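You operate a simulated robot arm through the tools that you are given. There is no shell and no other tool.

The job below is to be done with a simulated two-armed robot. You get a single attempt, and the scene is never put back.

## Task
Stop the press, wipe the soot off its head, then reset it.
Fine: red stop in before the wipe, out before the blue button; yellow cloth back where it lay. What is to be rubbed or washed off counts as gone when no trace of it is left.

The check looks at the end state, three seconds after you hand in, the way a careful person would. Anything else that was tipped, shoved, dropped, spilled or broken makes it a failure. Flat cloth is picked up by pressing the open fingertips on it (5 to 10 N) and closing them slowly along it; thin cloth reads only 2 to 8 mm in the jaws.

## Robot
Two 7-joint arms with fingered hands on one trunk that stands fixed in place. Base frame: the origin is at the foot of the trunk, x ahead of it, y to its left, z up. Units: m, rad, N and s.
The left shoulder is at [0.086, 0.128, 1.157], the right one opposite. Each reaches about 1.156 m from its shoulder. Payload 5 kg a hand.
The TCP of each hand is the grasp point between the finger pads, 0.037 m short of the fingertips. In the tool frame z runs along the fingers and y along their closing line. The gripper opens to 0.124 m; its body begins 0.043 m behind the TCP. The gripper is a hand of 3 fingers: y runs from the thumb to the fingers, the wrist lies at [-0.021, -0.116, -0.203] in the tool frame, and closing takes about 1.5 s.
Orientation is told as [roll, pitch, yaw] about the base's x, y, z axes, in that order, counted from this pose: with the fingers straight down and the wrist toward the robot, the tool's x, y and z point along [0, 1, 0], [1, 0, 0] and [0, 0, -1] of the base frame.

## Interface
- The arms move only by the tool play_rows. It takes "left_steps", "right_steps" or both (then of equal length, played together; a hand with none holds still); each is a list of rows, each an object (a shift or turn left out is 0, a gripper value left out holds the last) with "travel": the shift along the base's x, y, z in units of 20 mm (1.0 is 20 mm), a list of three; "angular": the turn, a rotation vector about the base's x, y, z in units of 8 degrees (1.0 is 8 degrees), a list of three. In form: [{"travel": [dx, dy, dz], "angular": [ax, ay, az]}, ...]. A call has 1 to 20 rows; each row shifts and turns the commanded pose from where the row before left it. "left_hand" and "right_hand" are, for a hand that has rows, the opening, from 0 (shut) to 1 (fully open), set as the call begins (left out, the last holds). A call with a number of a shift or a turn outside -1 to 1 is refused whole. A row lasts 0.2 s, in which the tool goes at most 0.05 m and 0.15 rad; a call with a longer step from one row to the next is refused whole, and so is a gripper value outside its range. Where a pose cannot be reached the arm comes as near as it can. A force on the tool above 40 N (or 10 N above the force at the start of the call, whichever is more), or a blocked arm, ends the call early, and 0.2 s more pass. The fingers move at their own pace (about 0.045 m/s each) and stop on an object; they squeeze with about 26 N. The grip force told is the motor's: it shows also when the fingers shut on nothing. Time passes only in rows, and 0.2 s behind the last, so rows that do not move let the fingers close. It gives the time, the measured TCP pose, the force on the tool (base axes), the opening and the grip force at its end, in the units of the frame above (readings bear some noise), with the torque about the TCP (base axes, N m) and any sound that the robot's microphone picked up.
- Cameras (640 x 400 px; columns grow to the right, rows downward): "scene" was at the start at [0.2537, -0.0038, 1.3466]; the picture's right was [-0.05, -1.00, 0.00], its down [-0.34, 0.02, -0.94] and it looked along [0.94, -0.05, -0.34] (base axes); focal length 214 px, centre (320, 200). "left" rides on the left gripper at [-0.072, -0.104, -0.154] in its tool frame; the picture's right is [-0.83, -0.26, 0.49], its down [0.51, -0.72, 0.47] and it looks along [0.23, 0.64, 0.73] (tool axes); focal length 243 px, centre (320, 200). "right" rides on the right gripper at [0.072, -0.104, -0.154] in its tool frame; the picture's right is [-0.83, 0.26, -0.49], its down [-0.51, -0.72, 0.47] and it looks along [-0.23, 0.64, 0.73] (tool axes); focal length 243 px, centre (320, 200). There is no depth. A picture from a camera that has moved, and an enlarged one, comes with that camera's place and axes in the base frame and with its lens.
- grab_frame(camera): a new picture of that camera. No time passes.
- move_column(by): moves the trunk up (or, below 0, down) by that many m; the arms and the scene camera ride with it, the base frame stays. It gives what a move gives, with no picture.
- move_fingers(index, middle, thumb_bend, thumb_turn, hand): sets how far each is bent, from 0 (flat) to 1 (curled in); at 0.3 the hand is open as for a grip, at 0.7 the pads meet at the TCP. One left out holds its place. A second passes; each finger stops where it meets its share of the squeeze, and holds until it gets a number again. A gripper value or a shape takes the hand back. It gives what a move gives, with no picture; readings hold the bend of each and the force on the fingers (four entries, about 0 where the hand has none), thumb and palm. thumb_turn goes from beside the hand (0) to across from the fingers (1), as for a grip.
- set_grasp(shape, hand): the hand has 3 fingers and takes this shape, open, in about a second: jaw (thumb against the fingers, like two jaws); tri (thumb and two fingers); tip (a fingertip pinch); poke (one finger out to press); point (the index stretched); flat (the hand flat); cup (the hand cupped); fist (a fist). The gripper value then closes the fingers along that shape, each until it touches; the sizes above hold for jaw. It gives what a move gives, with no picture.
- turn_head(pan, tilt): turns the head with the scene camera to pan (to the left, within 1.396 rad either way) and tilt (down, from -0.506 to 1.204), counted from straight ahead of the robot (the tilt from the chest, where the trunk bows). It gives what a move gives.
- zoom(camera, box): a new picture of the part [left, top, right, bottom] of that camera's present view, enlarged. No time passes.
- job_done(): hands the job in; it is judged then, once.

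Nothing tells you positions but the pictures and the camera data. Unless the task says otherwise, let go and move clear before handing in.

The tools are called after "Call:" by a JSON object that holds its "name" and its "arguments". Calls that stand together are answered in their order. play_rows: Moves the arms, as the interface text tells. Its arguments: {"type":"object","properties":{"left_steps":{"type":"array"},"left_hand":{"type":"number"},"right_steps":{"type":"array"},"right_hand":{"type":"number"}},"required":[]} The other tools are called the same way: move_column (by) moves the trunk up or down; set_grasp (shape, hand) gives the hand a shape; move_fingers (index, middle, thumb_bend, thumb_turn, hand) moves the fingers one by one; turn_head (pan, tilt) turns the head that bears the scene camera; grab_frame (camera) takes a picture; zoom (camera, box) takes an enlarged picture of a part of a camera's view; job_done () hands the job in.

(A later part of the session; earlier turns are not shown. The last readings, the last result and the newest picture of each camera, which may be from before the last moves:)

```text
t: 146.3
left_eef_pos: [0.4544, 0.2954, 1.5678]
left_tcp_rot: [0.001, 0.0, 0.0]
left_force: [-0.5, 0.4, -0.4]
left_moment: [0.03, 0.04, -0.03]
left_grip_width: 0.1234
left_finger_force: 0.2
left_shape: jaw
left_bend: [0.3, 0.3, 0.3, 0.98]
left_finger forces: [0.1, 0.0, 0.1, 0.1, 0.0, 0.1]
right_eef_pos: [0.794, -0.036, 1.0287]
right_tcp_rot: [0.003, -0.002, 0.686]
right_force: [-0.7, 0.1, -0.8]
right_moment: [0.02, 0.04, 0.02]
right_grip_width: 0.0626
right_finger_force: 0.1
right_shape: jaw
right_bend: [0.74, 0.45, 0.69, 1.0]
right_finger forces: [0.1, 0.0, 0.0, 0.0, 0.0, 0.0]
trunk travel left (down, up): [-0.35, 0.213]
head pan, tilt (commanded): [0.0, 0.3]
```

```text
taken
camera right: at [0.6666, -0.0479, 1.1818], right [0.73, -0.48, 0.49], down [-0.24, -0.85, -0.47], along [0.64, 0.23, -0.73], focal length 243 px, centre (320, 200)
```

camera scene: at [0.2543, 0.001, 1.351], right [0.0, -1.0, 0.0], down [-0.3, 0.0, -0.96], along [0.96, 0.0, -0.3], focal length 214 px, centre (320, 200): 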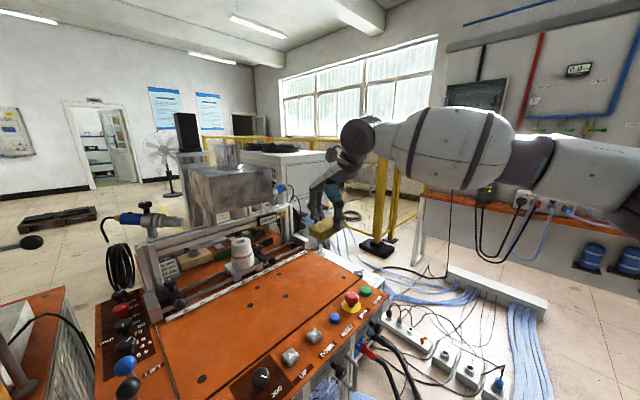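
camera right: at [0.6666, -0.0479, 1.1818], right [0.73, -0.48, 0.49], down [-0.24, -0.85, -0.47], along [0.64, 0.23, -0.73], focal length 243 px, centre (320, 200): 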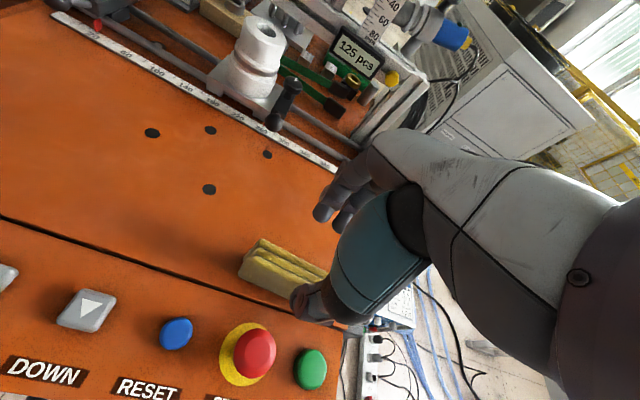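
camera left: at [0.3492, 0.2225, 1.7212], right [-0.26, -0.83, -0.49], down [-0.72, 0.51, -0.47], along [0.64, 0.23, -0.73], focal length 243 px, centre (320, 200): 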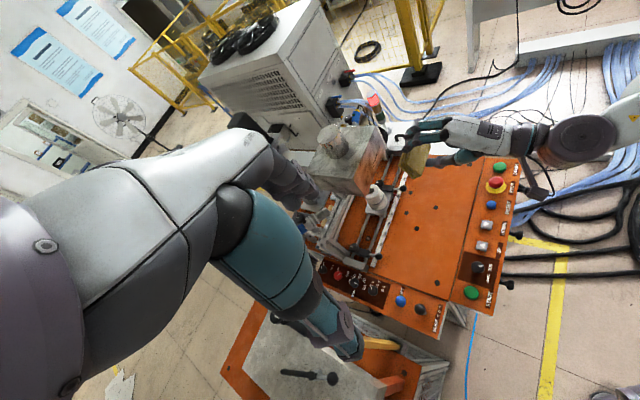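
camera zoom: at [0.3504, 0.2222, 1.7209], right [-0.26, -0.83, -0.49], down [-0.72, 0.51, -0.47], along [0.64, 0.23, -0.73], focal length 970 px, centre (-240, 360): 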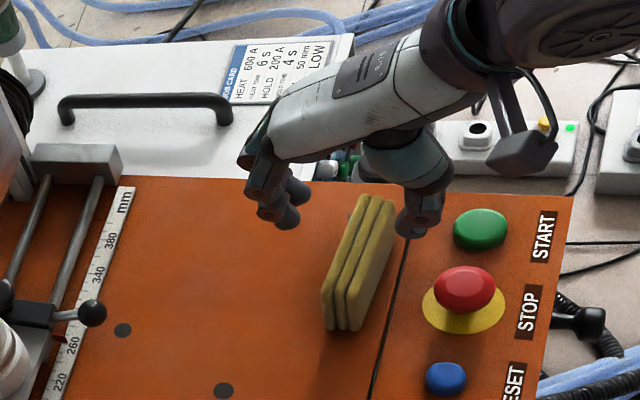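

The pad centre is about 6–8 mm toward the thumb from my TCP, well inside the opening. I nudge slightly and descend so the fingertips straddle its upper half.

Call:
{"name": "play_rows", "arguments": {"right_steps": [{"travel": [-0.15, -0.12, 0]}, {"travel": [0, 0, -0.8]}, {"travel": [0, 0, -0.8]}, {"travel": [0, 0, -0.8]}, {"travel": [0, 0, -0.6]}, {"travel": [0, 0, 0]}]}}

Call:
{"name": "zoom", "arguments": {"camera": "scene", "box": [290, 210, 380, 300]}}

Call:
{"name": "zoom", "arguments": {"camera": "left", "box": [400, 110, 520, 210]}}

Call:
{"name": "zoom", "arguments": {"camera": "right", "box": [200, 180, 380, 340]}}

```text
t: 147.7
left_eef_pos: [0.455, 0.2957, 1.5692]
left_tcp_rot: [0.001, -0.002, 0.001]
left_force: [0.9, 0.2, 0.2]
left_moment: [0.01, -0.01, 0.0]
left_grip_width: 0.1238
left_finger_force: 0.0
left_shape: jaw
left_bend: [0.3, 0.3, 0.3, 0.98]
left_finger forces: [0.0, 0.1, 0.1, 0.1, 0.0, 0.1]
right_eef_pos: [0.7904, -0.0377, 0.9688]
right_tcp_rot: [0.002, -0.002, 0.685]
right_force: [-0.2, 1.4, 0.5]
right_moment: [0.02, -0.06, 0.01]
right_grip_width: 0.0626
right_finger_force: 0.1
right_shape: jaw
right_bend: [0.74, 0.45, 0.69, 1.0]
right_finger forces: [0.1, 0.0, 0.0, 0.0, 0.0, 0.1]
trunk travel left (down, up): [-0.35, 0.213]
head pan, tilt (commanded): [0.0, 0.3]
```

```text
4.44 times, centred on (335, 255) of scene
camera zoom: at [0.2539, 0.0009, 1.351], right [0.0, -1.0, 0.0], down [-0.3, 0.0, -0.96], along [0.96, 0.0, -0.3], focal length 953 px, centre (253, -44)
```

zoom: 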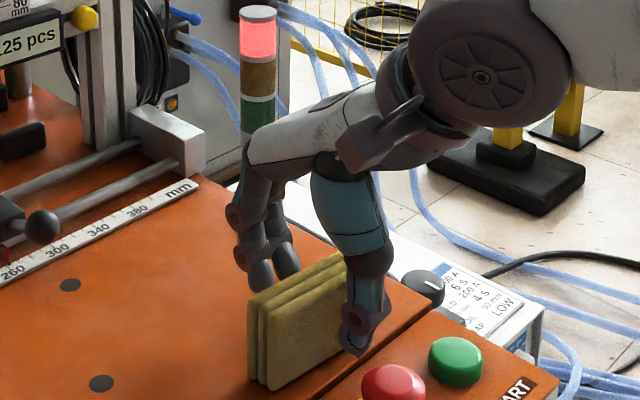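

```text
4.00 times, centred on (460, 160) of left
camera zoom: at [0.3503, 0.222, 1.7209], right [-0.26, -0.83, -0.49], down [-0.72, 0.51, -0.47], along [0.64, 0.23, -0.73], focal length 970 px, centre (-240, 360)
```

zoom: 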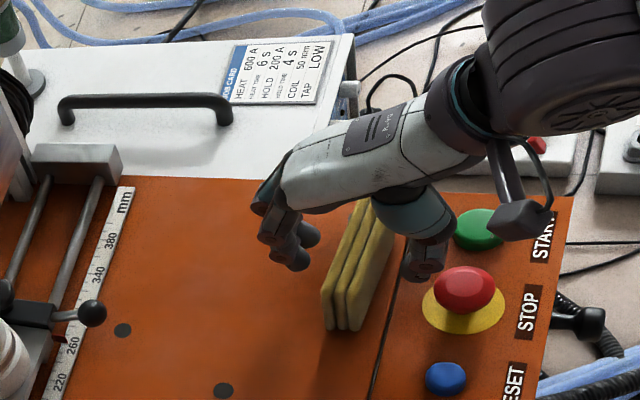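

```text
2.50 times, centred on (290, 260) of right
camera zoom: at [0.664, -0.0498, 1.1215], right [0.73, -0.48, 0.49], down [-0.24, -0.85, -0.47], along [0.64, 0.23, -0.73], focal length 606 px, centre (395, 50)
```

zoom: 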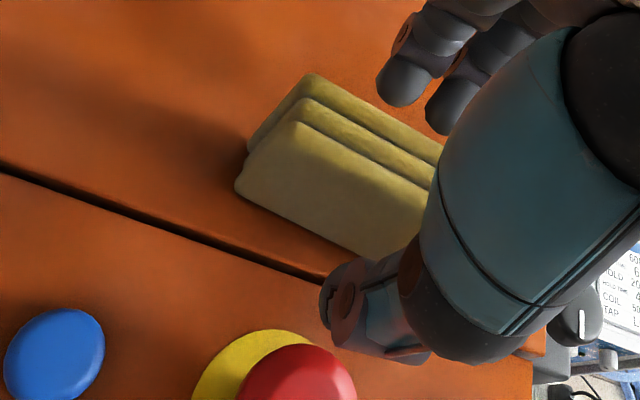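

The pad is straddled nicely with the thumb clear of the stop button. I close the grip.

Call:
{"name": "play_rows", "arguments": {"right_steps": [{"travel": [0, 0, 0]}, {"travel": [0, 0, 0]}, {"travel": [0, 0, 0]}, {"travel": [0, 0, 0]}, {"travel": [0, 0, 0]}, {"travel": [0, 0, 0]}], "right_hand": 0.0}}

Call:
{"name": "zoom", "arguments": {"camera": "scene", "box": [290, 210, 380, 300]}}

Call:
{"name": "zoom", "arguments": {"camera": "left", "box": [400, 110, 520, 210]}}

Call:
{"name": "zoom", "arguments": {"camera": "right", "box": [200, 180, 380, 340]}}

```text
t: 149.1
left_eef_pos: [0.455, 0.2958, 1.5685]
left_tcp_rot: [-0.001, 0.0, 0.001]
left_force: [0.0, -0.1, -0.7]
left_moment: [-0.01, -0.01, -0.01]
left_grip_width: 0.1237
left_finger_force: 0.1
left_shape: jaw
left_bend: [0.3, 0.3, 0.3, 0.98]
left_finger forces: [0.0, 0.0, 0.1, 0.0, 0.0, 0.0]
right_eef_pos: [0.7909, -0.0374, 0.9669]
right_tcp_rot: [0.001, -0.002, 0.685]
right_force: [0.2, -0.2, -0.8]
right_moment: [0.02, 0.03, 0.01]
right_grip_width: 0.0207
right_finger_force: 26.2
right_shape: jaw
right_bend: [0.73, 0.61, 0.74, 1.0]
right_finger forces: [15.3, 8.0, 0.1, 0.0, 23.2, 0.0]
trunk travel left (down, up): [-0.35, 0.213]
head pan, tilt (commanded): [0.0, 0.3]
```

```text
4.44 times, centred on (335, 255) of scene
camera zoom: at [0.2541, 0.001, 1.351], right [0.0, -1.0, 0.0], down [-0.3, 0.0, -0.96], along [0.96, 0.0, -0.3], focal length 953 px, centre (253, -44)
```

zoom: 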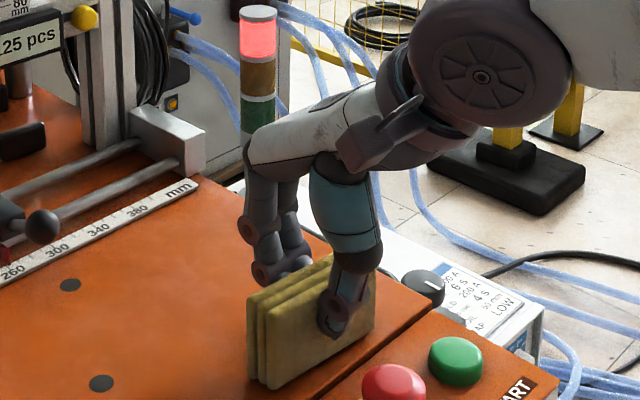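

```text
4.00 times, centred on (460, 160) of left
camera zoom: at [0.3506, 0.2222, 1.7208], right [-0.26, -0.83, -0.49], down [-0.72, 0.51, -0.47], along [0.64, 0.23, -0.73], focal length 970 px, centre (-240, 360)
```

zoom: 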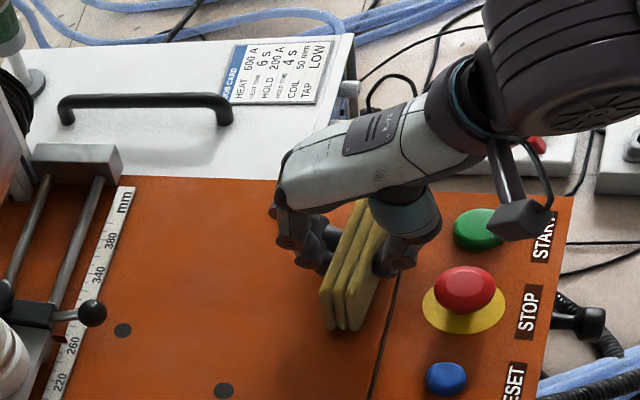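

```text
2.50 times, centred on (290, 260) of right
camera zoom: at [0.6642, -0.0498, 1.1215], right [0.73, -0.48, 0.49], down [-0.24, -0.85, -0.47], along [0.64, 0.23, -0.73], focal length 606 px, centre (395, 50)
```

zoom: 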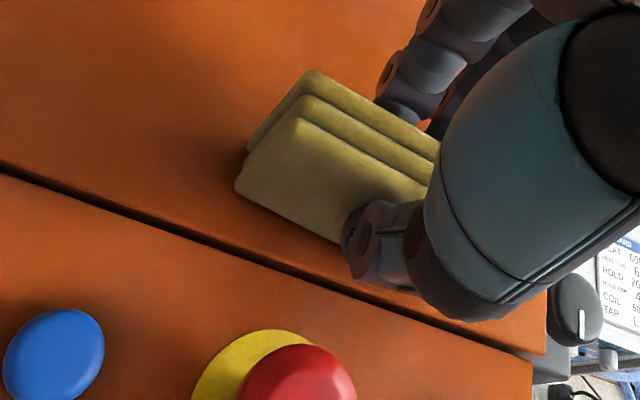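

The pad is gripped like a card: 21 mm thick, 26 N, with about 30 mm protruding beyond the fingertips. I lift it and bring the hand round to the wiping pose (pitched ~18° down, yaw ~55°).

Call:
{"name": "play_rows", "arguments": {"right_steps": [{"travel": [0, 0, 0.3]}, {"travel": [0, 0, 0.7]}, {"travel": [0, 0, 1]}, {"travel": [-0.2, 0, 1]}, {"travel": [-0.3, 0, 1]}, {"travel": [-0.4, 0, 1]}, {"travel": [-0.4, 0, 1]}, {"travel": [-0.4, 0, 1]}, {"travel": [-0.3, 0.3, 1], "angular": [0.63, -0.777, 0]}, {"travel": [-0.2, 0.3, 1], "angular": [0.63, -0.777, 0]}, {"travel": [-0.2, 0.4, 1], "angular": [0.63, -0.777, 0]}, {"travel": [-0.2, 0.4, 1], "angular": [0.63, -0.777, 0]}, {"travel": [0, 0, 0]}]}}

Call:
{"name": "grab_frame", "arguments": {"camera": "scene"}}

Call:
{"name": "grab_frame", "arguments": {"camera": "right"}}

```text
t: 151.9
left_eef_pos: [0.4542, 0.2971, 1.5677]
left_tcp_rot: [-0.002, 0.0, 0.003]
left_force: [-0.1, 0.8, 0.5]
left_moment: [-0.03, 0.03, 0.02]
left_grip_width: 0.1235
left_finger_force: 0.1
left_shape: jaw
left_bend: [0.3, 0.3, 0.3, 0.98]
left_finger forces: [0.0, 0.1, 0.0, 0.0, 0.1, 0.1]
right_eef_pos: [0.7375, -0.0088, 1.1892]
right_tcp_rot: [-0.002, -0.562, 0.688]
right_force: [0.6, 0.8, -0.4]
right_moment: [-0.04, -0.01, -0.05]
right_grip_width: 0.0205
right_finger_force: 26.3
right_shape: jaw
right_bend: [0.73, 0.61, 0.74, 1.0]
right_finger forces: [15.0, 8.0, 0.0, 0.0, 23.4, 0.0]
trunk travel left (down, up): [-0.35, 0.213]
head pan, tilt (commanded): [0.0, 0.3]
```

```text
taken
camera scene: at [0.2535, 0.0024, 1.3511], right [0.0, -1.0, 0.0], down [-0.3, 0.0, -0.96], along [0.96, 0.0, -0.3], focal length 214 px, centre (320, 200)
```

scene: 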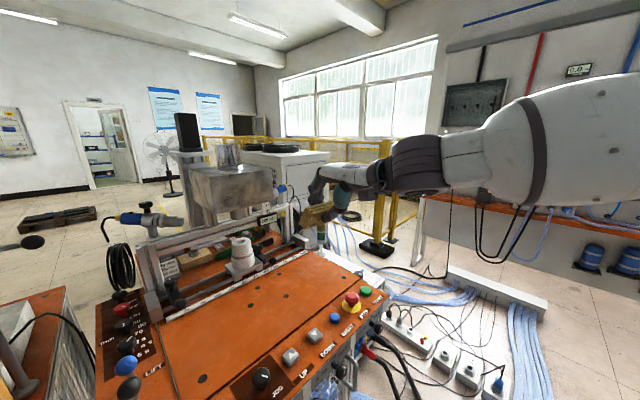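

```text
taken
camera right: at [0.5605, -0.0617, 1.263], right [0.49, -0.67, 0.56], down [0.04, -0.62, -0.78], along [0.87, 0.41, -0.28], focal length 243 px, centre (320, 200)
```

right: 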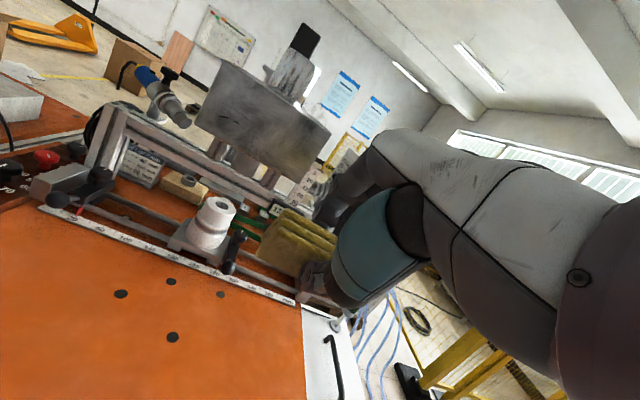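

Grip holds. I finish the pitch and yaw while rising, then lower the trunk 0.12 m.

Call:
{"name": "play_rows", "arguments": {"right_steps": [{"travel": [-0.3, 0.5, 1], "angular": [0.63, -0.777, 0]}, {"travel": [-0.3, 0.5, 1], "angular": [0.63, -0.777, 0]}, {"travel": [-0.3, 0.5, 1], "angular": [0.63, -0.777, 0]}, {"travel": [-0.3, 0.5, 1], "angular": [0.63, -0.777, 0]}, {"travel": [-0.3, 0.5, 1], "angular": [0.63, -0.777, 0]}, {"travel": [-0.2, 0.5, 1], "angular": [0, 0, 1]}, {"travel": [-0.2, 0.5, 1], "angular": [0, 0, 1]}, {"travel": [0, 0, 0]}]}}

Call:
{"name": "move_column", "arguments": {"by": -0.12}}

Call:
{"name": "grab_frame", "arguments": {"camera": "scene"}}

Call:
{"name": "zoom", "arguments": {"camera": "left", "box": [300, 60, 480, 200]}}

```text
t: 153.7
left_eef_pos: [0.4552, 0.2955, 1.5693]
left_tcp_rot: [-0.001, -0.002, 0.001]
left_force: [0.1, 0.0, 0.2]
left_moment: [-0.03, 0.01, 0.02]
left_grip_width: 0.1237
left_finger_force: 0.1
left_shape: jaw
left_bend: [0.3, 0.3, 0.3, 0.98]
left_finger forces: [0.0, 0.0, 0.0, 0.2, 0.0, 0.0]
right_eef_pos: [0.6995, 0.0604, 1.3277]
right_tcp_rot: [-0.011, -1.261, 0.976]
right_force: [1.2, -0.7, 0.1]
right_moment: [0.0, 0.0, -0.02]
right_grip_width: 0.0205
right_finger_force: 26.2
right_shape: jaw
right_bend: [0.73, 0.61, 0.74, 1.0]
right_finger forces: [15.1, 8.0, 0.0, 0.1, 23.5, 0.0]
trunk travel left (down, up): [-0.35, 0.213]
head pan, tilt (commanded): [0.0, 0.3]
```

```text
t: 155.2
left_eef_pos: [0.4531, 0.2953, 1.4496]
left_tcp_rot: [-0.001, -0.004, 0.001]
left_force: [0.0, -0.3, 0.0]
left_moment: [-0.02, -0.02, 0.04]
left_grip_width: 0.1236
left_finger_force: 0.0
left_shape: jaw
left_bend: [0.3, 0.3, 0.3, 0.98]
left_finger forces: [0.0, 0.0, 0.1, 0.1, 0.0, 0.0]
right_eef_pos: [0.7009, 0.0598, 1.209]
right_tcp_rot: [-0.014, -1.261, 0.978]
right_force: [0.0, -1.0, -0.5]
right_moment: [-0.01, -0.03, 0.01]
right_grip_width: 0.0205
right_finger_force: 26.0
right_shape: jaw
right_bend: [0.73, 0.61, 0.74, 1.0]
right_finger forces: [15.1, 8.0, 0.0, 0.0, 23.6, 0.0]
trunk travel left (down, up): [-0.23, 0.333]
head pan, tilt (commanded): [0.0, 0.3]
```

```text
taken
camera scene: at [0.286, 0.001, 1.2272], right [0.0, -1.0, 0.0], down [-0.3, 0.0, -0.96], along [0.96, 0.0, -0.3], focal length 214 px, centre (320, 200)
```

scene: 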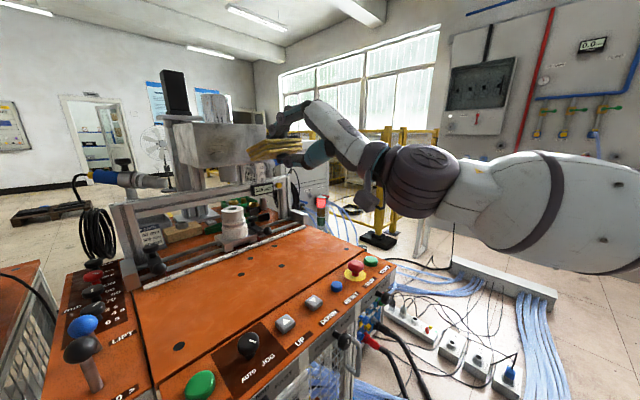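

```text
2.86 times, centred on (390, 130) of left
camera zoom: at [0.3496, 0.2222, 1.6012], right [-0.26, -0.83, -0.49], down [-0.72, 0.51, -0.47], along [0.64, 0.23, -0.73], focal length 693 px, centre (120, 400)
```

zoom: 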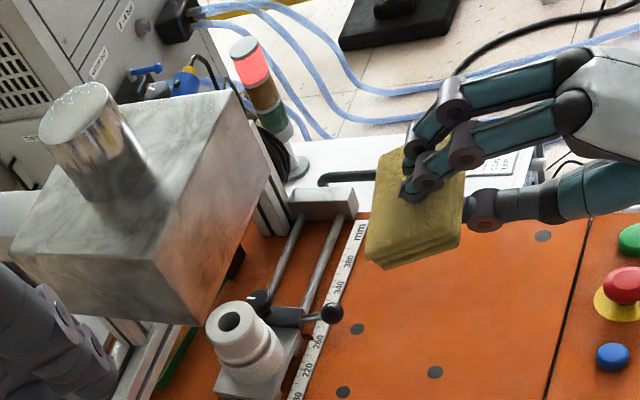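

The pad edge leads well ahead of the fingers now. I move in toward the left part of the face.

Call:
{"name": "play_rows", "arguments": {"right_steps": [{"travel": [0.3, 0.8, 0]}, {"travel": [0.3, 0.8, 0]}, {"travel": [0.3, 0.8, 0]}, {"travel": [0.3, 0.8, 0]}, {"travel": [0.3, 0.8, 0]}, {"travel": [0.3, 0.8, 0]}, {"travel": [0.2, 0.2, 0]}, {"travel": [0.1, 0.1, 0]}, {"travel": [0, 0, 0]}]}}

Call:
{"name": "zoom", "arguments": {"camera": "left", "box": [300, 60, 440, 180]}}

Call:
{"name": "zoom", "arguments": {"camera": "scene", "box": [160, 90, 290, 190]}}

```text
t: 157.2
left_eef_pos: [0.4537, 0.2959, 1.4488]
left_tcp_rot: [0.001, 0.0, 0.001]
left_force: [0.1, 0.4, 0.8]
left_moment: [0.0, -0.03, 0.04]
left_grip_width: 0.1239
left_finger_force: 0.1
left_shape: jaw
left_bend: [0.3, 0.3, 0.3, 0.98]
left_finger forces: [0.0, 0.0, 0.0, 0.1, 0.0, 0.0]
right_eef_pos: [0.7431, 0.1611, 1.2086]
right_tcp_rot: [-0.008, -1.26, 0.975]
right_force: [-0.4, -0.7, -0.4]
right_moment: [-0.01, 0.02, -0.01]
right_grip_width: 0.0203
right_finger_force: 26.0
right_shape: jaw
right_bend: [0.73, 0.61, 0.74, 1.0]
right_finger forces: [15.0, 8.0, 0.1, 0.0, 23.6, 0.0]
trunk travel left (down, up): [-0.23, 0.333]
head pan, tilt (commanded): [0.0, 0.3]
```

```text
3.33 times, centred on (370, 120) of left
camera zoom: at [0.3506, 0.2222, 1.6008], right [-0.26, -0.83, -0.49], down [-0.72, 0.51, -0.47], along [0.64, 0.23, -0.73], focal length 809 px, centre (153, 467)
```

zoom: 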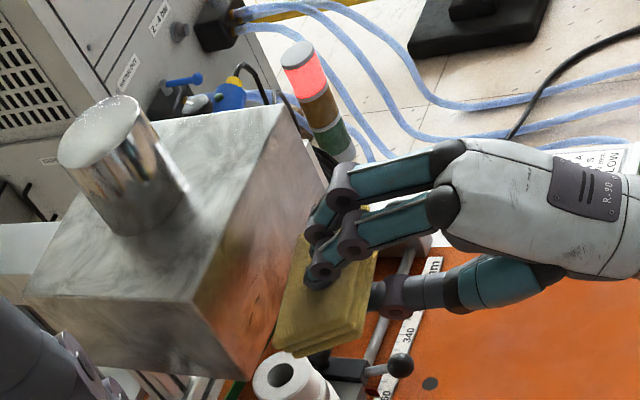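

```text
4.00 times, centred on (225, 140) of scene
camera zoom: at [0.2865, 0.001, 1.227], right [0.0, -1.0, 0.0], down [-0.3, 0.0, -0.96], along [0.96, 0.0, -0.3], focal length 858 px, centre (700, 440)
```

zoom: 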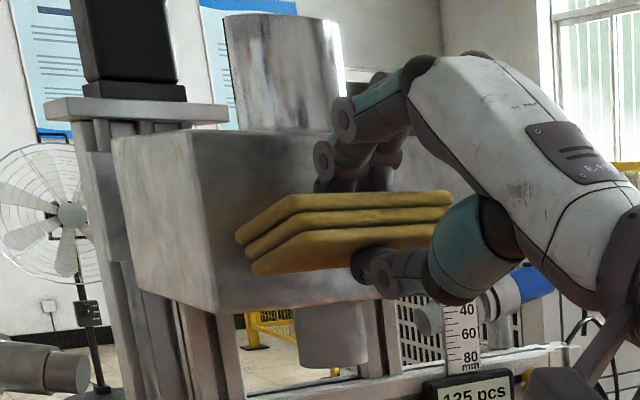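

In position over the remaining soot. I press in with small steps.

Call:
{"name": "play_rows", "arguments": {"right_steps": [{"travel": [0.14, 0.14, 0]}, {"travel": [0.14, 0.14, 0]}, {"travel": [0.14, 0.14, 0]}, {"travel": [0.07, 0.07, 0]}, {"travel": [0.07, 0.07, 0]}, {"travel": [0.07, 0.07, 0]}, {"travel": [0.07, 0.07, 0]}, {"travel": [0, 0, 0]}]}}

```text
t: 159.0
left_eef_pos: [0.4547, 0.2954, 1.4494]
left_tcp_rot: [-0.001, 0.001, 0.003]
left_force: [-0.4, -0.4, -0.8]
left_moment: [-0.01, 0.01, -0.03]
left_grip_width: 0.1234
left_finger_force: 0.0
left_shape: jaw
left_bend: [0.3, 0.3, 0.3, 0.98]
left_finger forces: [0.0, 0.0, 0.0, 0.2, 0.1, 0.0]
right_eef_pos: [0.7573, 0.175, 1.2082]
right_tcp_rot: [-0.011, -1.259, 0.973]
right_force: [-2.1, -0.2, -0.9]
right_moment: [0.01, 0.04, 0.0]
right_grip_width: 0.0202
right_finger_force: 26.1
right_shape: jaw
right_bend: [0.73, 0.61, 0.74, 1.0]
right_finger forces: [14.9, 8.3, 0.0, 0.1, 24.0, 0.0]
trunk travel left (down, up): [-0.23, 0.333]
head pan, tilt (commanded): [0.0, 0.3]
```

Contact is beginning. I press 3 mm more and start stroking.

Call:
{"name": "play_rows", "arguments": {"right_steps": [{"travel": [0.06, 0.06, 0]}, {"travel": [0.06, 0.06, 0]}, {"travel": [0, 0, 0]}]}}

```text
t: 159.8
left_eef_pos: [0.4535, 0.2957, 1.4488]
left_tcp_rot: [-0.001, 0.001, 0.002]
left_force: [-0.4, 0.7, 1.1]
left_moment: [0.01, -0.01, -0.01]
left_grip_width: 0.1238
left_finger_force: 0.0
left_shape: jaw
left_bend: [0.3, 0.3, 0.3, 0.98]
left_finger forces: [0.0, 0.0, 0.0, 0.1, 0.0, 0.1]
right_eef_pos: [0.7586, 0.1778, 1.2085]
right_tcp_rot: [-0.012, -1.26, 0.976]
right_force: [-3.2, -2.3, -0.8]
right_moment: [-0.06, 0.0, -0.04]
right_grip_width: 0.0208
right_finger_force: 26.1
right_shape: jaw
right_bend: [0.73, 0.62, 0.74, 1.0]
right_finger forces: [15.2, 8.7, 0.0, 0.0, 25.4, 0.1]
trunk travel left (down, up): [-0.23, 0.333]
head pan, tilt (commanded): [0.0, 0.3]
```

Call:
{"name": "play_rows", "arguments": {"right_steps": [{"travel": [0.06, 0.06, 0]}, {"travel": [-0.35, 0.35, 0]}, {"travel": [-0.35, 0.35, 0]}, {"travel": [0.35, -0.35, 0]}, {"travel": [0.35, -0.35, 0]}, {"travel": [0.35, -0.35, 0]}, {"travel": [0.35, -0.35, 0]}, {"travel": [-0.35, 0.35, 0]}, {"travel": [-0.35, 0.35, 0]}, {"travel": [0, 0, -0.3]}, {"travel": [0, 0, -0.3]}, {"travel": [-0.35, 0.35, 0]}, {"travel": [-0.35, 0.35, 0]}, {"travel": [0.35, -0.35, 0]}, {"travel": [0.35, -0.35, 0]}, {"travel": [0.35, -0.35, 0]}, {"travel": [-0.35, 0.35, 0]}, {"travel": [0, 0, 0]}]}}

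Call:
{"name": "zoom", "arguments": {"camera": "scene", "box": [160, 90, 290, 190]}}

```text
t: 163.6
left_eef_pos: [0.4549, 0.2952, 1.4484]
left_tcp_rot: [-0.001, 0.0, 0.0]
left_force: [-0.3, 0.2, -0.9]
left_moment: [-0.02, -0.01, -0.02]
left_grip_width: 0.1236
left_finger_force: 0.0
left_shape: jaw
left_bend: [0.3, 0.3, 0.3, 0.98]
left_finger forces: [0.0, 0.1, 0.1, 0.0, 0.1, 0.0]
right_eef_pos: [0.7649, 0.1656, 1.1968]
right_tcp_rot: [-0.007, -1.261, 0.975]
right_force: [-0.1, 0.0, -0.2]
right_moment: [-0.03, 0.03, 0.02]
right_grip_width: 0.0204
right_finger_force: 25.7
right_shape: jaw
right_bend: [0.73, 0.62, 0.74, 1.0]
right_finger forces: [15.7, 8.3, 0.1, 0.0, 24.5, 0.0]
right hand out of reach, approached as far as the arm can: row 2, 3
trunk travel left (down, up): [-0.23, 0.333]
head pan, tilt (commanded): [0.0, 0.3]
```

```text
4.00 times, centred on (225, 140) of scene
camera zoom: at [0.2866, 0.0007, 1.2269], right [0.0, -1.0, 0.0], down [-0.3, 0.0, -0.96], along [0.96, 0.0, -0.3], focal length 858 px, centre (700, 440)
```

zoom: 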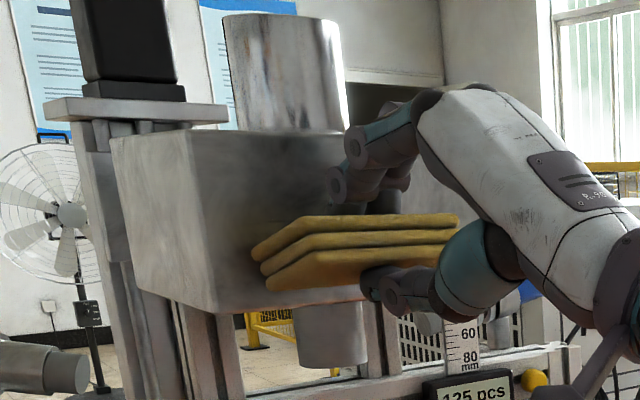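

The leftward moves hit the reach limit and the contact was lost near the end. I back off to see what's left.

Call:
{"name": "play_rows", "arguments": {"right_steps": [{"travel": [-0.7, -0.7, 0]}, {"travel": [-0.7, -0.9, 0.5]}, {"travel": [0, -1, 1]}, {"travel": [0, -1, 1]}, {"travel": [0, -1, 1]}, {"travel": [0, 0, 0]}]}}

Call:
{"name": "zoom", "arguments": {"camera": "scene", "box": [195, 115, 265, 170]}}

Call:
{"name": "zoom", "arguments": {"camera": "scene", "box": [150, 80, 300, 190]}}

```text
t: 165.0
left_eef_pos: [0.4559, 0.2965, 1.4492]
left_tcp_rot: [0.001, -0.002, 0.001]
left_force: [-0.2, 0.4, 0.3]
left_moment: [-0.03, 0.0, 0.0]
left_grip_width: 0.1237
left_finger_force: 0.0
left_shape: jaw
left_bend: [0.3, 0.3, 0.3, 0.98]
left_finger forces: [0.0, 0.0, 0.0, 0.0, 0.0, 0.1]
right_eef_pos: [0.7385, 0.0746, 1.2655]
right_tcp_rot: [-0.01, -1.259, 0.974]
right_force: [-0.7, -0.1, -1.2]
right_moment: [-0.02, 0.01, 0.0]
right_grip_width: 0.0205
right_finger_force: 25.5
right_shape: jaw
right_bend: [0.73, 0.62, 0.74, 1.0]
right_finger forces: [15.6, 8.3, 0.0, 0.1, 24.5, 0.1]
trunk travel left (down, up): [-0.23, 0.333]
head pan, tilt (commanded): [0.0, 0.3]
```

```text
7.27 times, centred on (230, 142) of scene
camera zoom: at [0.287, 0.0013, 1.2268], right [0.0, -1.0, 0.0], down [-0.3, 0.0, -0.96], along [0.96, 0.0, -0.3], focal length 1560 px, centre (974, 618)
```

zoom: 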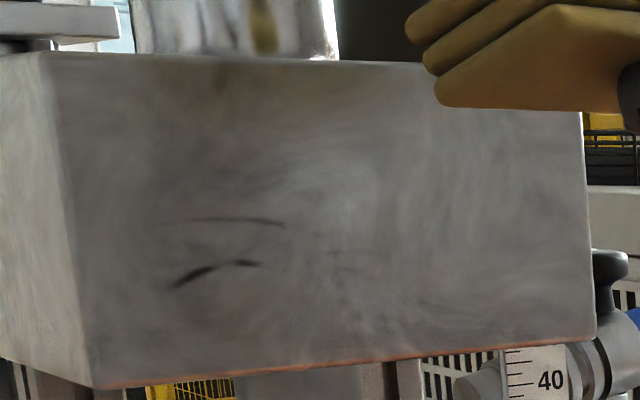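

```text
3.64 times, centred on (225, 135) of scene
camera zoom: at [0.287, 0.0013, 1.2268], right [0.0, -1.0, 0.0], down [-0.3, 0.0, -0.96], along [0.96, 0.0, -0.3], focal length 780 px, centre (666, 436)
```

zoom: 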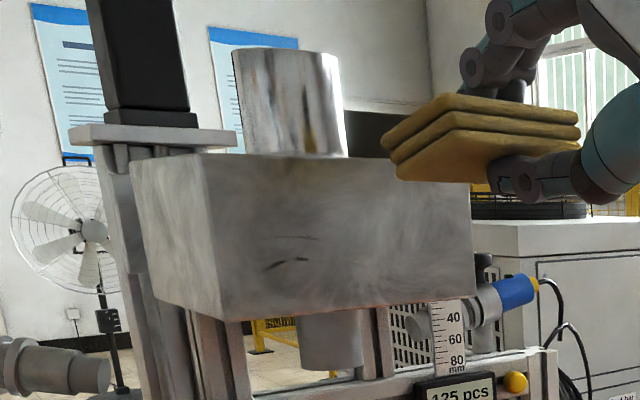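

Nothing more was removed because only the pad's far right end was touching. I'll yaw to ~65°, so the right end (22 mm tall edge) leads more and can itself be carried over the left streaks, pressing harder this time.

Call:
{"name": "play_rows", "arguments": {"right_steps": [{"travel": [0, 0, 0], "angular": [0, 0, 1]}, {"travel": [0, 0, 0], "angular": [0, 0, 0.25]}, {"travel": [-0.05, 0.8, -0.56]}, {"travel": [-0.05, 0.8, -0.56]}, {"travel": [-0.05, 0.8, -0.56]}, {"travel": [-0.05, 0.8, -0.56]}, {"travel": [-0.05, 0.8, -0.56]}, {"travel": [0.2, 0.2, 0]}, {"travel": [0.14, 0.14, 0]}, {"travel": [0.14, 0.14, 0]}, {"travel": [0, 0, 0]}]}}

Call:
{"name": "zoom", "arguments": {"camera": "left", "box": [300, 60, 440, 180]}}

Call:
{"name": "zoom", "arguments": {"camera": "scene", "box": [170, 90, 280, 190]}}

```text
t: 167.4
left_eef_pos: [0.4549, 0.2955, 1.4482]
left_tcp_rot: [-0.002, 0.0, 0.001]
left_force: [0.2, -0.1, 1.1]
left_moment: [-0.02, 0.01, 0.04]
left_grip_width: 0.1237
left_finger_force: 0.0
left_shape: jaw
left_bend: [0.3, 0.3, 0.3, 0.98]
left_finger forces: [0.0, 0.0, 0.0, 0.1, 0.0, 0.1]
right_eef_pos: [0.7425, 0.1644, 1.2105]
right_tcp_rot: [-0.011, -1.261, 1.149]
right_force: [0.7, 0.2, -1.3]
right_moment: [0.01, 0.02, 0.05]
right_grip_width: 0.0205
right_finger_force: 25.9
right_shape: jaw
right_bend: [0.73, 0.62, 0.74, 1.0]
right_finger forces: [15.5, 8.3, 0.0, 0.0, 24.4, 0.1]
trunk travel left (down, up): [-0.23, 0.333]
head pan, tilt (commanded): [0.0, 0.3]
```

```text
3.33 times, centred on (370, 120) of left
camera zoom: at [0.3504, 0.2221, 1.6009], right [-0.26, -0.83, -0.49], down [-0.72, 0.51, -0.47], along [0.64, 0.23, -0.73], focal length 809 px, centre (153, 467)
```

zoom: 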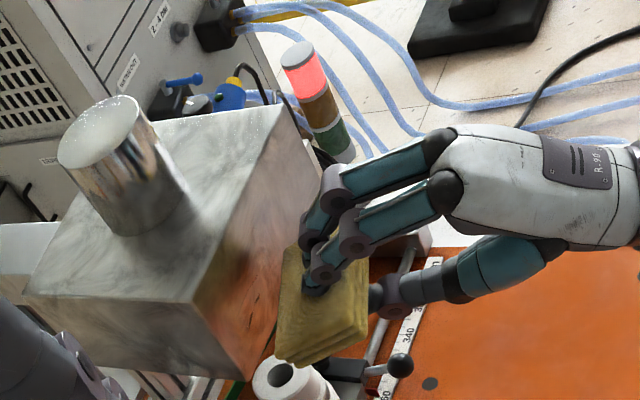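

```text
4.00 times, centred on (225, 140) of scene
camera zoom: at [0.2864, 0.0009, 1.227], right [0.0, -1.0, 0.0], down [-0.3, 0.0, -0.96], along [0.96, 0.0, -0.3], focal length 858 px, centre (700, 440)
```

zoom: 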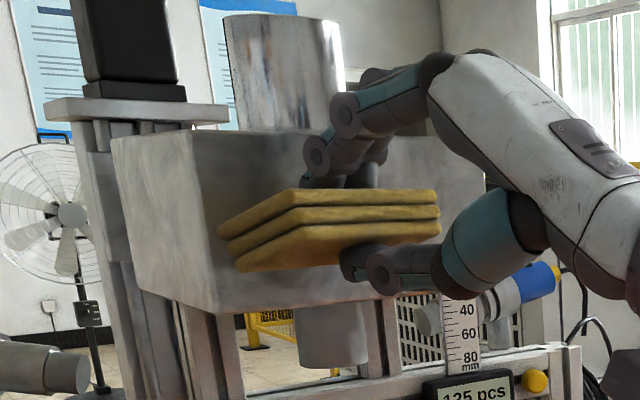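

Call:
{"name": "play_rows", "arguments": {"right_steps": [{"travel": [-0.35, 0.35, 0]}, {"travel": [-0.35, 0.35, 0]}, {"travel": [-0.35, 0.35, 0]}, {"travel": [0.14, 0.14, 0]}, {"travel": [0.07, 0.07, 0]}, {"travel": [0.07, 0.07, 0]}, {"travel": [0.07, 0.07, 0]}, {"travel": [0, 0, 0]}]}}

Call:
{"name": "zoom", "arguments": {"camera": "left", "box": [300, 60, 440, 180]}}

```text
t: 169.2
left_eef_pos: [0.4548, 0.2951, 1.4496]
left_tcp_rot: [0.0, 0.001, 0.001]
left_force: [0.5, 0.6, -0.6]
left_moment: [-0.02, 0.0, -0.02]
left_grip_width: 0.1237
left_finger_force: 0.1
left_shape: jaw
left_bend: [0.3, 0.3, 0.3, 0.98]
left_finger forces: [0.0, 0.1, 0.0, 0.0, 0.0, 0.0]
right_eef_pos: [0.7285, 0.1902, 1.211]
right_tcp_rot: [-0.009, -1.259, 1.145]
right_force: [0.8, -0.1, -0.9]
right_moment: [0.01, 0.03, 0.0]
right_grip_width: 0.0206
right_finger_force: 25.5
right_shape: jaw
right_bend: [0.73, 0.62, 0.74, 1.0]
right_finger forces: [15.5, 8.4, 0.0, 0.0, 24.3, 0.1]
trunk travel left (down, up): [-0.23, 0.333]
head pan, tilt (commanded): [0.0, 0.3]
```

```text
3.33 times, centred on (370, 120) of left
camera zoom: at [0.3508, 0.2221, 1.6008], right [-0.26, -0.83, -0.49], down [-0.72, 0.51, -0.47], along [0.64, 0.23, -0.73], focal length 809 px, centre (153, 467)
```

zoom: 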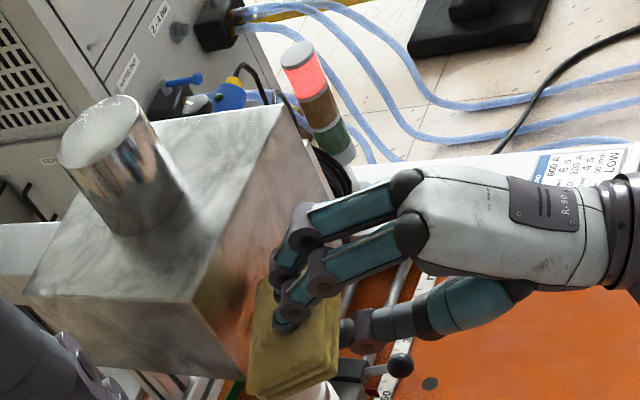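

Good: further left with no reach warning. I keep pressing in.

Call:
{"name": "play_rows", "arguments": {"right_steps": [{"travel": [0.07, 0.07, 0]}, {"travel": [0.07, 0.07, 0]}, {"travel": [0.07, 0.07, 0]}, {"travel": [0.07, 0.07, 0]}, {"travel": [0, 0, 0]}]}}

```text
t: 170.4
left_eef_pos: [0.455, 0.2949, 1.4479]
left_tcp_rot: [0.001, -0.002, 0.001]
left_force: [-0.7, 1.0, 0.1]
left_moment: [-0.02, 0.01, 0.0]
left_grip_width: 0.1235
left_finger_force: 0.0
left_shape: jaw
left_bend: [0.3, 0.3, 0.3, 0.98]
left_finger forces: [0.1, 0.0, 0.1, 0.0, 0.0, 0.0]
right_eef_pos: [0.7303, 0.1927, 1.2107]
right_tcp_rot: [-0.012, -1.261, 1.148]
right_force: [1.6, -1.2, 0.1]
right_moment: [-0.02, 0.02, -0.01]
right_grip_width: 0.0206
right_finger_force: 25.8
right_shape: jaw
right_bend: [0.73, 0.62, 0.74, 1.0]
right_finger forces: [15.4, 8.4, 0.0, 0.0, 24.3, 0.1]
right hand out of reach, approached as far as the arm can: row 3
trunk travel left (down, up): [-0.23, 0.333]
head pan, tilt (commanded): [0.0, 0.3]
```

Just short again at this height. Lowering the hand by 1.5 cm should give a little more reach and still lies on the lower streak.

Call:
{"name": "play_rows", "arguments": {"right_steps": [{"travel": [-0.1, -0.1, -0.4]}, {"travel": [0, 0, -0.4]}, {"travel": [0.1, 0.1, 0]}, {"travel": [0.07, 0.07, 0]}, {"travel": [0.07, 0.07, 0]}, {"travel": [0.07, 0.07, 0]}, {"travel": [0, 0, 0]}]}}

Call:
{"name": "zoom", "arguments": {"camera": "scene", "box": [170, 90, 280, 190]}}

Call:
{"name": "zoom", "arguments": {"camera": "left", "box": [340, 100, 420, 190]}}

```text
t: 172.0
left_eef_pos: [0.4556, 0.2957, 1.4492]
left_tcp_rot: [0.0, -0.002, 0.001]
left_force: [0.1, 0.9, 0.3]
left_moment: [-0.02, 0.0, -0.02]
left_grip_width: 0.1238
left_finger_force: 0.1
left_shape: jaw
left_bend: [0.3, 0.3, 0.3, 0.98]
left_finger forces: [0.0, 0.0, 0.0, 0.0, 0.0, 0.1]
right_eef_pos: [0.7314, 0.1943, 1.1948]
right_tcp_rot: [-0.011, -1.259, 1.15]
right_force: [0.0, 0.1, -0.3]
right_moment: [0.0, 0.01, 0.0]
right_grip_width: 0.0205
right_finger_force: 26.3
right_shape: jaw
right_bend: [0.73, 0.62, 0.74, 1.0]
right_finger forces: [15.5, 8.4, 0.0, 0.0, 24.5, 0.0]
right hand out of reach, approached as far as the arm can: row 5
trunk travel left (down, up): [-0.23, 0.333]
head pan, tilt (commanded): [0.0, 0.3]
```

```text
4.00 times, centred on (225, 140) of scene
camera zoom: at [0.2865, 0.0009, 1.227], right [0.0, -1.0, 0.0], down [-0.3, 0.0, -0.96], along [0.96, 0.0, -0.3], focal length 858 px, centre (700, 440)
```

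zoom: 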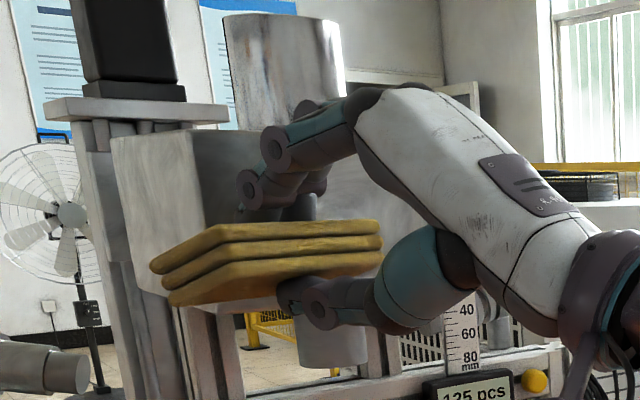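

```text
4.44 times, centred on (380, 145) of left
camera zoom: at [0.3506, 0.222, 1.6008], right [-0.26, -0.83, -0.49], down [-0.72, 0.51, -0.47], along [0.64, 0.23, -0.73], focal length 1078 px, centre (53, 444)
```

zoom: 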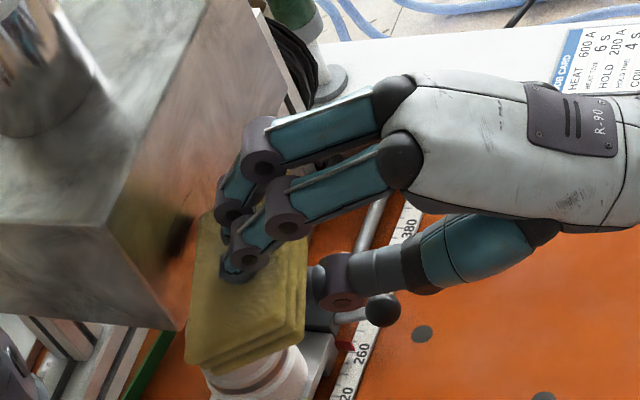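

I'm still a few millimetres short at the far left. Since the pad stands upright easily, I'll set it down on its edge again and regrip 13 mm higher for more protrusion. First I retract and restore the trunk.

Call:
{"name": "play_rows", "arguments": {"right_steps": [{"travel": [-0.7, -0.7, 0]}, {"travel": [-0.7, -0.7, 0]}, {"travel": [-0.5, -0.9, 0.3]}, {"travel": [0, -0.8, 0.3], "angular": [0, 0, -1]}, {"travel": [0, -0.8, 0.3], "angular": [0, 0, -1]}, {"travel": [0, -0.5, 0.3], "angular": [0, 0, -1]}, {"travel": [0, -0.3, 0], "angular": [0, 0, -0.3]}, {"travel": [0, 0, 0]}]}}

Call:
{"name": "move_column", "arguments": {"by": 0.12}}

```text
t: 173.8
left_eef_pos: [0.4545, 0.295, 1.4476]
left_tcp_rot: [0.0, 0.0, 0.001]
left_force: [0.5, 0.3, -0.1]
left_moment: [0.01, 0.01, 0.01]
left_grip_width: 0.1238
left_finger_force: 0.0
left_shape: jaw
left_bend: [0.3, 0.3, 0.3, 0.98]
left_finger forces: [0.0, 0.1, 0.1, 0.0, 0.1, 0.0]
right_eef_pos: [0.6946, 0.1014, 1.217]
right_tcp_rot: [-0.011, -1.26, 0.688]
right_force: [-0.2, 0.1, -0.5]
right_moment: [-0.01, -0.02, -0.01]
right_grip_width: 0.0205
right_finger_force: 26.2
right_shape: jaw
right_bend: [0.73, 0.62, 0.74, 1.0]
right_finger forces: [15.2, 8.2, 0.0, 0.0, 23.7, 0.0]
trunk travel left (down, up): [-0.23, 0.333]
head pan, tilt (commanded): [0.0, 0.3]
```

```text
t: 175.3
left_eef_pos: [0.4546, 0.2957, 1.5676]
left_tcp_rot: [0.002, -0.002, 0.002]
left_force: [0.5, -0.6, -0.1]
left_moment: [0.01, 0.01, -0.03]
left_grip_width: 0.1236
left_finger_force: 0.0
left_shape: jaw
left_bend: [0.3, 0.3, 0.3, 0.98]
left_finger forces: [0.0, 0.1, 0.0, 0.0, 0.1, 0.0]
right_eef_pos: [0.6949, 0.1019, 1.338]
right_tcp_rot: [-0.009, -1.258, 0.687]
right_force: [0.2, -0.9, -0.1]
right_moment: [0.03, 0.01, -0.02]
right_grip_width: 0.0206
right_finger_force: 26.2
right_shape: jaw
right_bend: [0.73, 0.62, 0.74, 1.0]
right_finger forces: [15.1, 8.1, 0.0, 0.1, 23.7, 0.0]
trunk travel left (down, up): [-0.35, 0.213]
head pan, tilt (commanded): [0.0, 0.3]
```

Call:
{"name": "play_rows", "arguments": {"right_steps": [{"travel": [0.2, -0.44, -0.9], "angular": [-0.627, 0.779, 0]}, {"travel": [0.2, -0.44, -0.9], "angular": [-0.627, 0.779, 0]}, {"travel": [0.2, -0.44, -0.9], "angular": [-0.627, 0.779, 0]}, {"travel": [0.3, -0.44, -0.9], "angular": [-0.627, 0.779, 0]}, {"travel": [0.3, -0.44, -0.9], "angular": [-0.627, 0.779, 0]}, {"travel": [0.4, -0.44, -0.9], "angular": [-0.627, 0.779, 0]}, {"travel": [0.4, -0.44, -0.9], "angular": [-0.627, 0.779, 0]}, {"travel": [0.4, -0.44, -0.9], "angular": [-0.627, 0.779, 0]}, {"travel": [0.4, -0.44, -0.9], "angular": [-0.627, 0.779, 0]}, {"travel": [0.5, -0.44, -0.9]}, {"travel": [0.5, -0.44, -0.9]}, {"travel": [0.5, -0.44, -0.9]}, {"travel": [0.5, -0.44, -0.9]}, {"travel": [0.5, -0.4, -0.9]}, {"travel": [0, 0, 0]}]}}

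Call:
{"name": "zoom", "arguments": {"camera": "scene", "box": [290, 190, 390, 290]}}

Call:
{"name": "zoom", "arguments": {"camera": "left", "box": [400, 100, 520, 210]}}

```text
t: 178.5
left_eef_pos: [0.4555, 0.2943, 1.5684]
left_tcp_rot: [0.0, 0.002, 0.003]
left_force: [-0.5, 0.7, 0.0]
left_moment: [0.02, 0.0, 0.02]
left_grip_width: 0.1237
left_finger_force: 0.0
left_shape: jaw
left_bend: [0.3, 0.3, 0.3, 0.98]
left_finger forces: [0.0, 0.0, 0.0, 0.0, 0.0, 0.1]
right_eef_pos: [0.8001, -0.0209, 1.086]
right_tcp_rot: [0.0, -0.003, 0.683]
right_force: [-0.7, -0.1, -0.1]
right_moment: [0.02, -0.01, -0.03]
right_grip_width: 0.0205
right_finger_force: 25.8
right_shape: jaw
right_bend: [0.73, 0.62, 0.74, 1.0]
right_finger forces: [15.0, 8.2, 0.0, 0.0, 23.3, 0.0]
trunk travel left (down, up): [-0.35, 0.213]
head pan, tilt (commanded): [0.0, 0.3]
```

```text
4.00 times, centred on (340, 240) of scene
camera zoom: at [0.2542, 0.001, 1.351], right [0.0, -1.0, 0.0], down [-0.3, 0.0, -0.96], along [0.96, 0.0, -0.3], focal length 858 px, centre (240, 40)
```

zoom: 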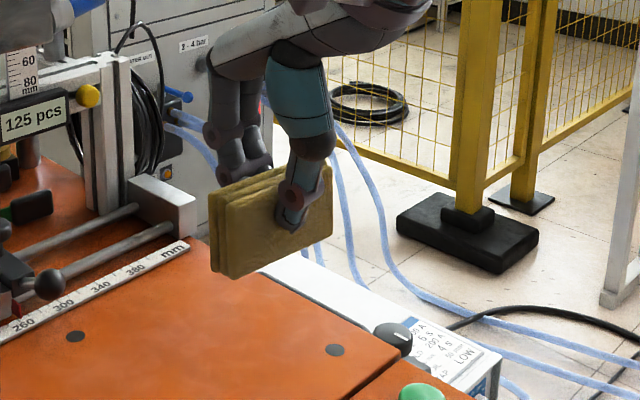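

```text
3.64 times, centred on (460, 155) of left
camera zoom: at [0.3508, 0.2222, 1.7208], right [-0.26, -0.83, -0.49], down [-0.72, 0.51, -0.47], along [0.64, 0.23, -0.73], focal length 882 px, centre (-189, 364)
```

zoom: 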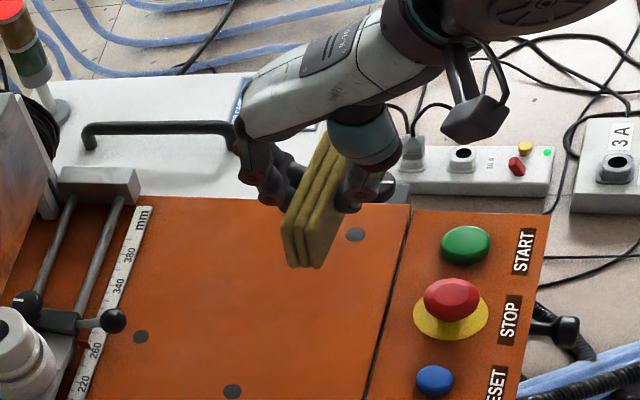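

The pad hangs upright and square. I lower it onto the table on its edge.

Call:
{"name": "play_rows", "arguments": {"right_steps": [{"travel": [0.1, 0.05, -1]}, {"travel": [0.1, 0.05, -1]}, {"travel": [0.1, 0, -1]}, {"travel": [0.1, 0, -1]}, {"travel": [0, 0, -1]}, {"travel": [0, 0, -0.4]}, {"travel": [0, 0, -0.25]}, {"travel": [0, 0, -0.15]}, {"travel": [0, 0, 0]}]}}

```text
t: 180.5
left_eef_pos: [0.4549, 0.2963, 1.5679]
left_tcp_rot: [0.001, 0.001, 0.0]
left_force: [0.0, 0.8, 0.5]
left_moment: [0.02, 0.01, -0.05]
left_grip_width: 0.1237
left_finger_force: 0.1
left_shape: jaw
left_bend: [0.3, 0.3, 0.3, 0.98]
left_finger forces: [0.0, 0.0, 0.1, 0.0, 0.0, 0.1]
right_eef_pos: [0.8079, -0.0191, 0.9711]
right_tcp_rot: [-0.002, -0.003, 0.682]
right_force: [-0.1, 0.0, -0.2]
right_moment: [0.0, 0.01, 0.01]
right_grip_width: 0.0207
right_finger_force: 26.1
right_shape: jaw
right_bend: [0.73, 0.62, 0.74, 1.0]
right_finger forces: [14.9, 8.3, 0.0, 0.0, 23.3, 0.0]
trunk travel left (down, up): [-0.35, 0.213]
head pan, tilt (commanded): [0.0, 0.3]
```

Call:
{"name": "play_rows", "arguments": {"right_steps": [{"travel": [0, 0, -0.12]}, {"travel": [0, 0, -0.1]}, {"travel": [0, 0, -0.08]}, {"travel": [0, 0, 0]}]}}

```text
t: 181.5
left_eef_pos: [0.4522, 0.2953, 1.5688]
left_tcp_rot: [0.002, -0.003, 0.002]
left_force: [0.7, -0.1, -0.4]
left_moment: [-0.01, 0.03, -0.01]
left_grip_width: 0.1237
left_finger_force: 0.1
left_shape: jaw
left_bend: [0.3, 0.3, 0.3, 0.98]
left_finger forces: [0.0, 0.0, 0.0, 0.0, 0.1, 0.0]
right_eef_pos: [0.8074, -0.0187, 0.9682]
right_tcp_rot: [-0.004, -0.006, 0.68]
right_force: [3.2, -1.2, 16.2]
right_moment: [0.08, -0.11, -0.03]
right_grip_width: 0.0208
right_finger_force: 25.8
right_shape: jaw
right_bend: [0.73, 0.62, 0.74, 1.0]
right_finger forces: [18.4, 9.6, 0.0, 0.0, 26.3, 0.1]
trunk travel left (down, up): [-0.35, 0.213]
head pan, tilt (commanded): [0.0, 0.3]
```

It's seated on its edge (16 N). I relieve the load slightly and open the fingers.

Call:
{"name": "play_rows", "arguments": {"right_steps": [{"travel": [0, 0, 0.1]}, {"travel": [0, 0, 0]}]}}

Call:
{"name": "play_rows", "arguments": {"right_steps": [{"travel": [0, 0, 0]}, {"travel": [0, 0, 0]}, {"travel": [0, 0, 0]}, {"travel": [0, 0, 0]}, {"travel": [0, 0, 0]}], "right_hand": 0.48}}

Call:
{"name": "zoom", "arguments": {"camera": "scene", "box": [290, 210, 380, 300]}}

Call:
{"name": "zoom", "arguments": {"camera": "left", "box": [400, 110, 520, 210]}}

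Call:
{"name": "zoom", "arguments": {"camera": "right", "box": [200, 180, 380, 340]}}

```text
t: 182.1
left_eef_pos: [0.4533, 0.2958, 1.5691]
left_tcp_rot: [0.002, -0.003, 0.001]
left_force: [0.7, 0.2, 0.4]
left_moment: [-0.01, -0.02, -0.03]
left_grip_width: 0.1236
left_finger_force: 0.1
left_shape: jaw
left_bend: [0.3, 0.3, 0.3, 0.98]
left_finger forces: [0.1, 0.1, 0.1, 0.1, 0.0, 0.0]
right_eef_pos: [0.8075, -0.0194, 0.9672]
right_tcp_rot: [0.0, -0.003, 0.684]
right_force: [3.4, 1.7, 11.9]
right_moment: [0.11, -0.11, -0.04]
right_grip_width: 0.021
right_finger_force: 26.2
right_shape: jaw
right_bend: [0.73, 0.62, 0.74, 1.0]
right_finger forces: [18.9, 9.7, 0.1, 0.0, 25.1, 0.0]
trunk travel left (down, up): [-0.35, 0.213]
head pan, tilt (commanded): [0.0, 0.3]
```

```text
t: 183.3
left_eef_pos: [0.4549, 0.2961, 1.5679]
left_tcp_rot: [-0.001, 0.001, 0.001]
left_force: [0.1, 0.4, -0.5]
left_moment: [0.02, 0.01, 0.0]
left_grip_width: 0.1236
left_finger_force: 0.1
left_shape: jaw
left_bend: [0.3, 0.3, 0.3, 0.98]
left_finger forces: [0.0, 0.1, 0.0, 0.1, 0.1, 0.1]
right_eef_pos: [0.8083, -0.0201, 0.9665]
right_tcp_rot: [-0.002, -0.001, 0.682]
right_force: [-0.2, -0.4, -0.9]
right_moment: [0.0, -0.01, 0.03]
right_grip_width: 0.0591
right_finger_force: 0.1
right_shape: jaw
right_bend: [0.74, 0.46, 0.71, 1.0]
right_finger forces: [0.0, 0.0, 0.1, 0.0, 0.0, 0.0]
trunk travel left (down, up): [-0.35, 0.213]
head pan, tilt (commanded): [0.0, 0.3]
```

```text
4.44 times, centred on (335, 255) of scene
camera zoom: at [0.2541, 0.0011, 1.351], right [0.0, -1.0, 0.0], down [-0.3, 0.0, -0.96], along [0.96, 0.0, -0.3], focal length 953 px, centre (253, -44)
```

zoom: 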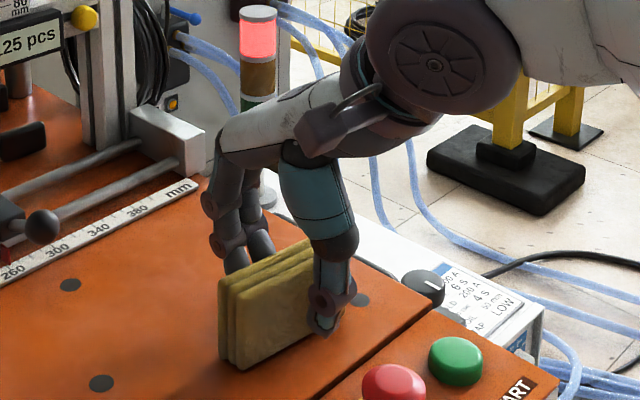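

```text
4.00 times, centred on (460, 160) of left
camera zoom: at [0.3506, 0.2223, 1.7208], right [-0.26, -0.83, -0.49], down [-0.72, 0.51, -0.47], along [0.64, 0.23, -0.73], focal length 970 px, centre (-240, 360)
```

zoom: 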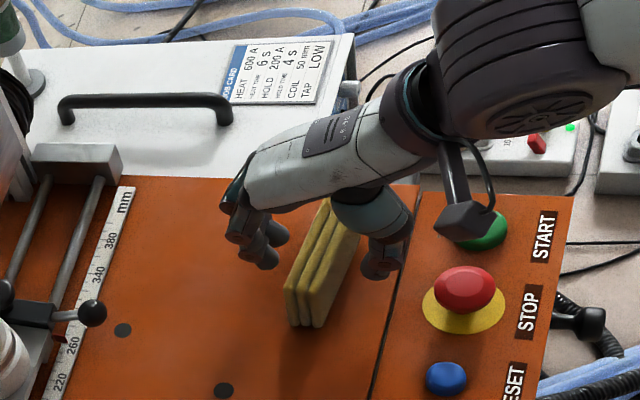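

```text
2.50 times, centred on (290, 260) of right
camera zoom: at [0.6812, -0.0304, 1.1201], right [0.72, -0.48, 0.49], down [-0.24, -0.85, -0.47], along [0.65, 0.22, -0.73], focal length 606 px, centre (395, 50)
```

zoom: 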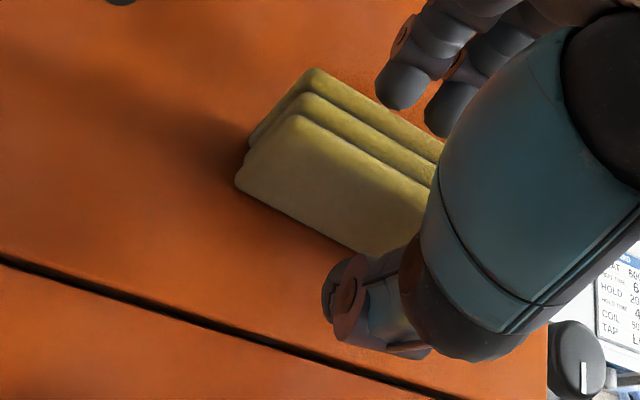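

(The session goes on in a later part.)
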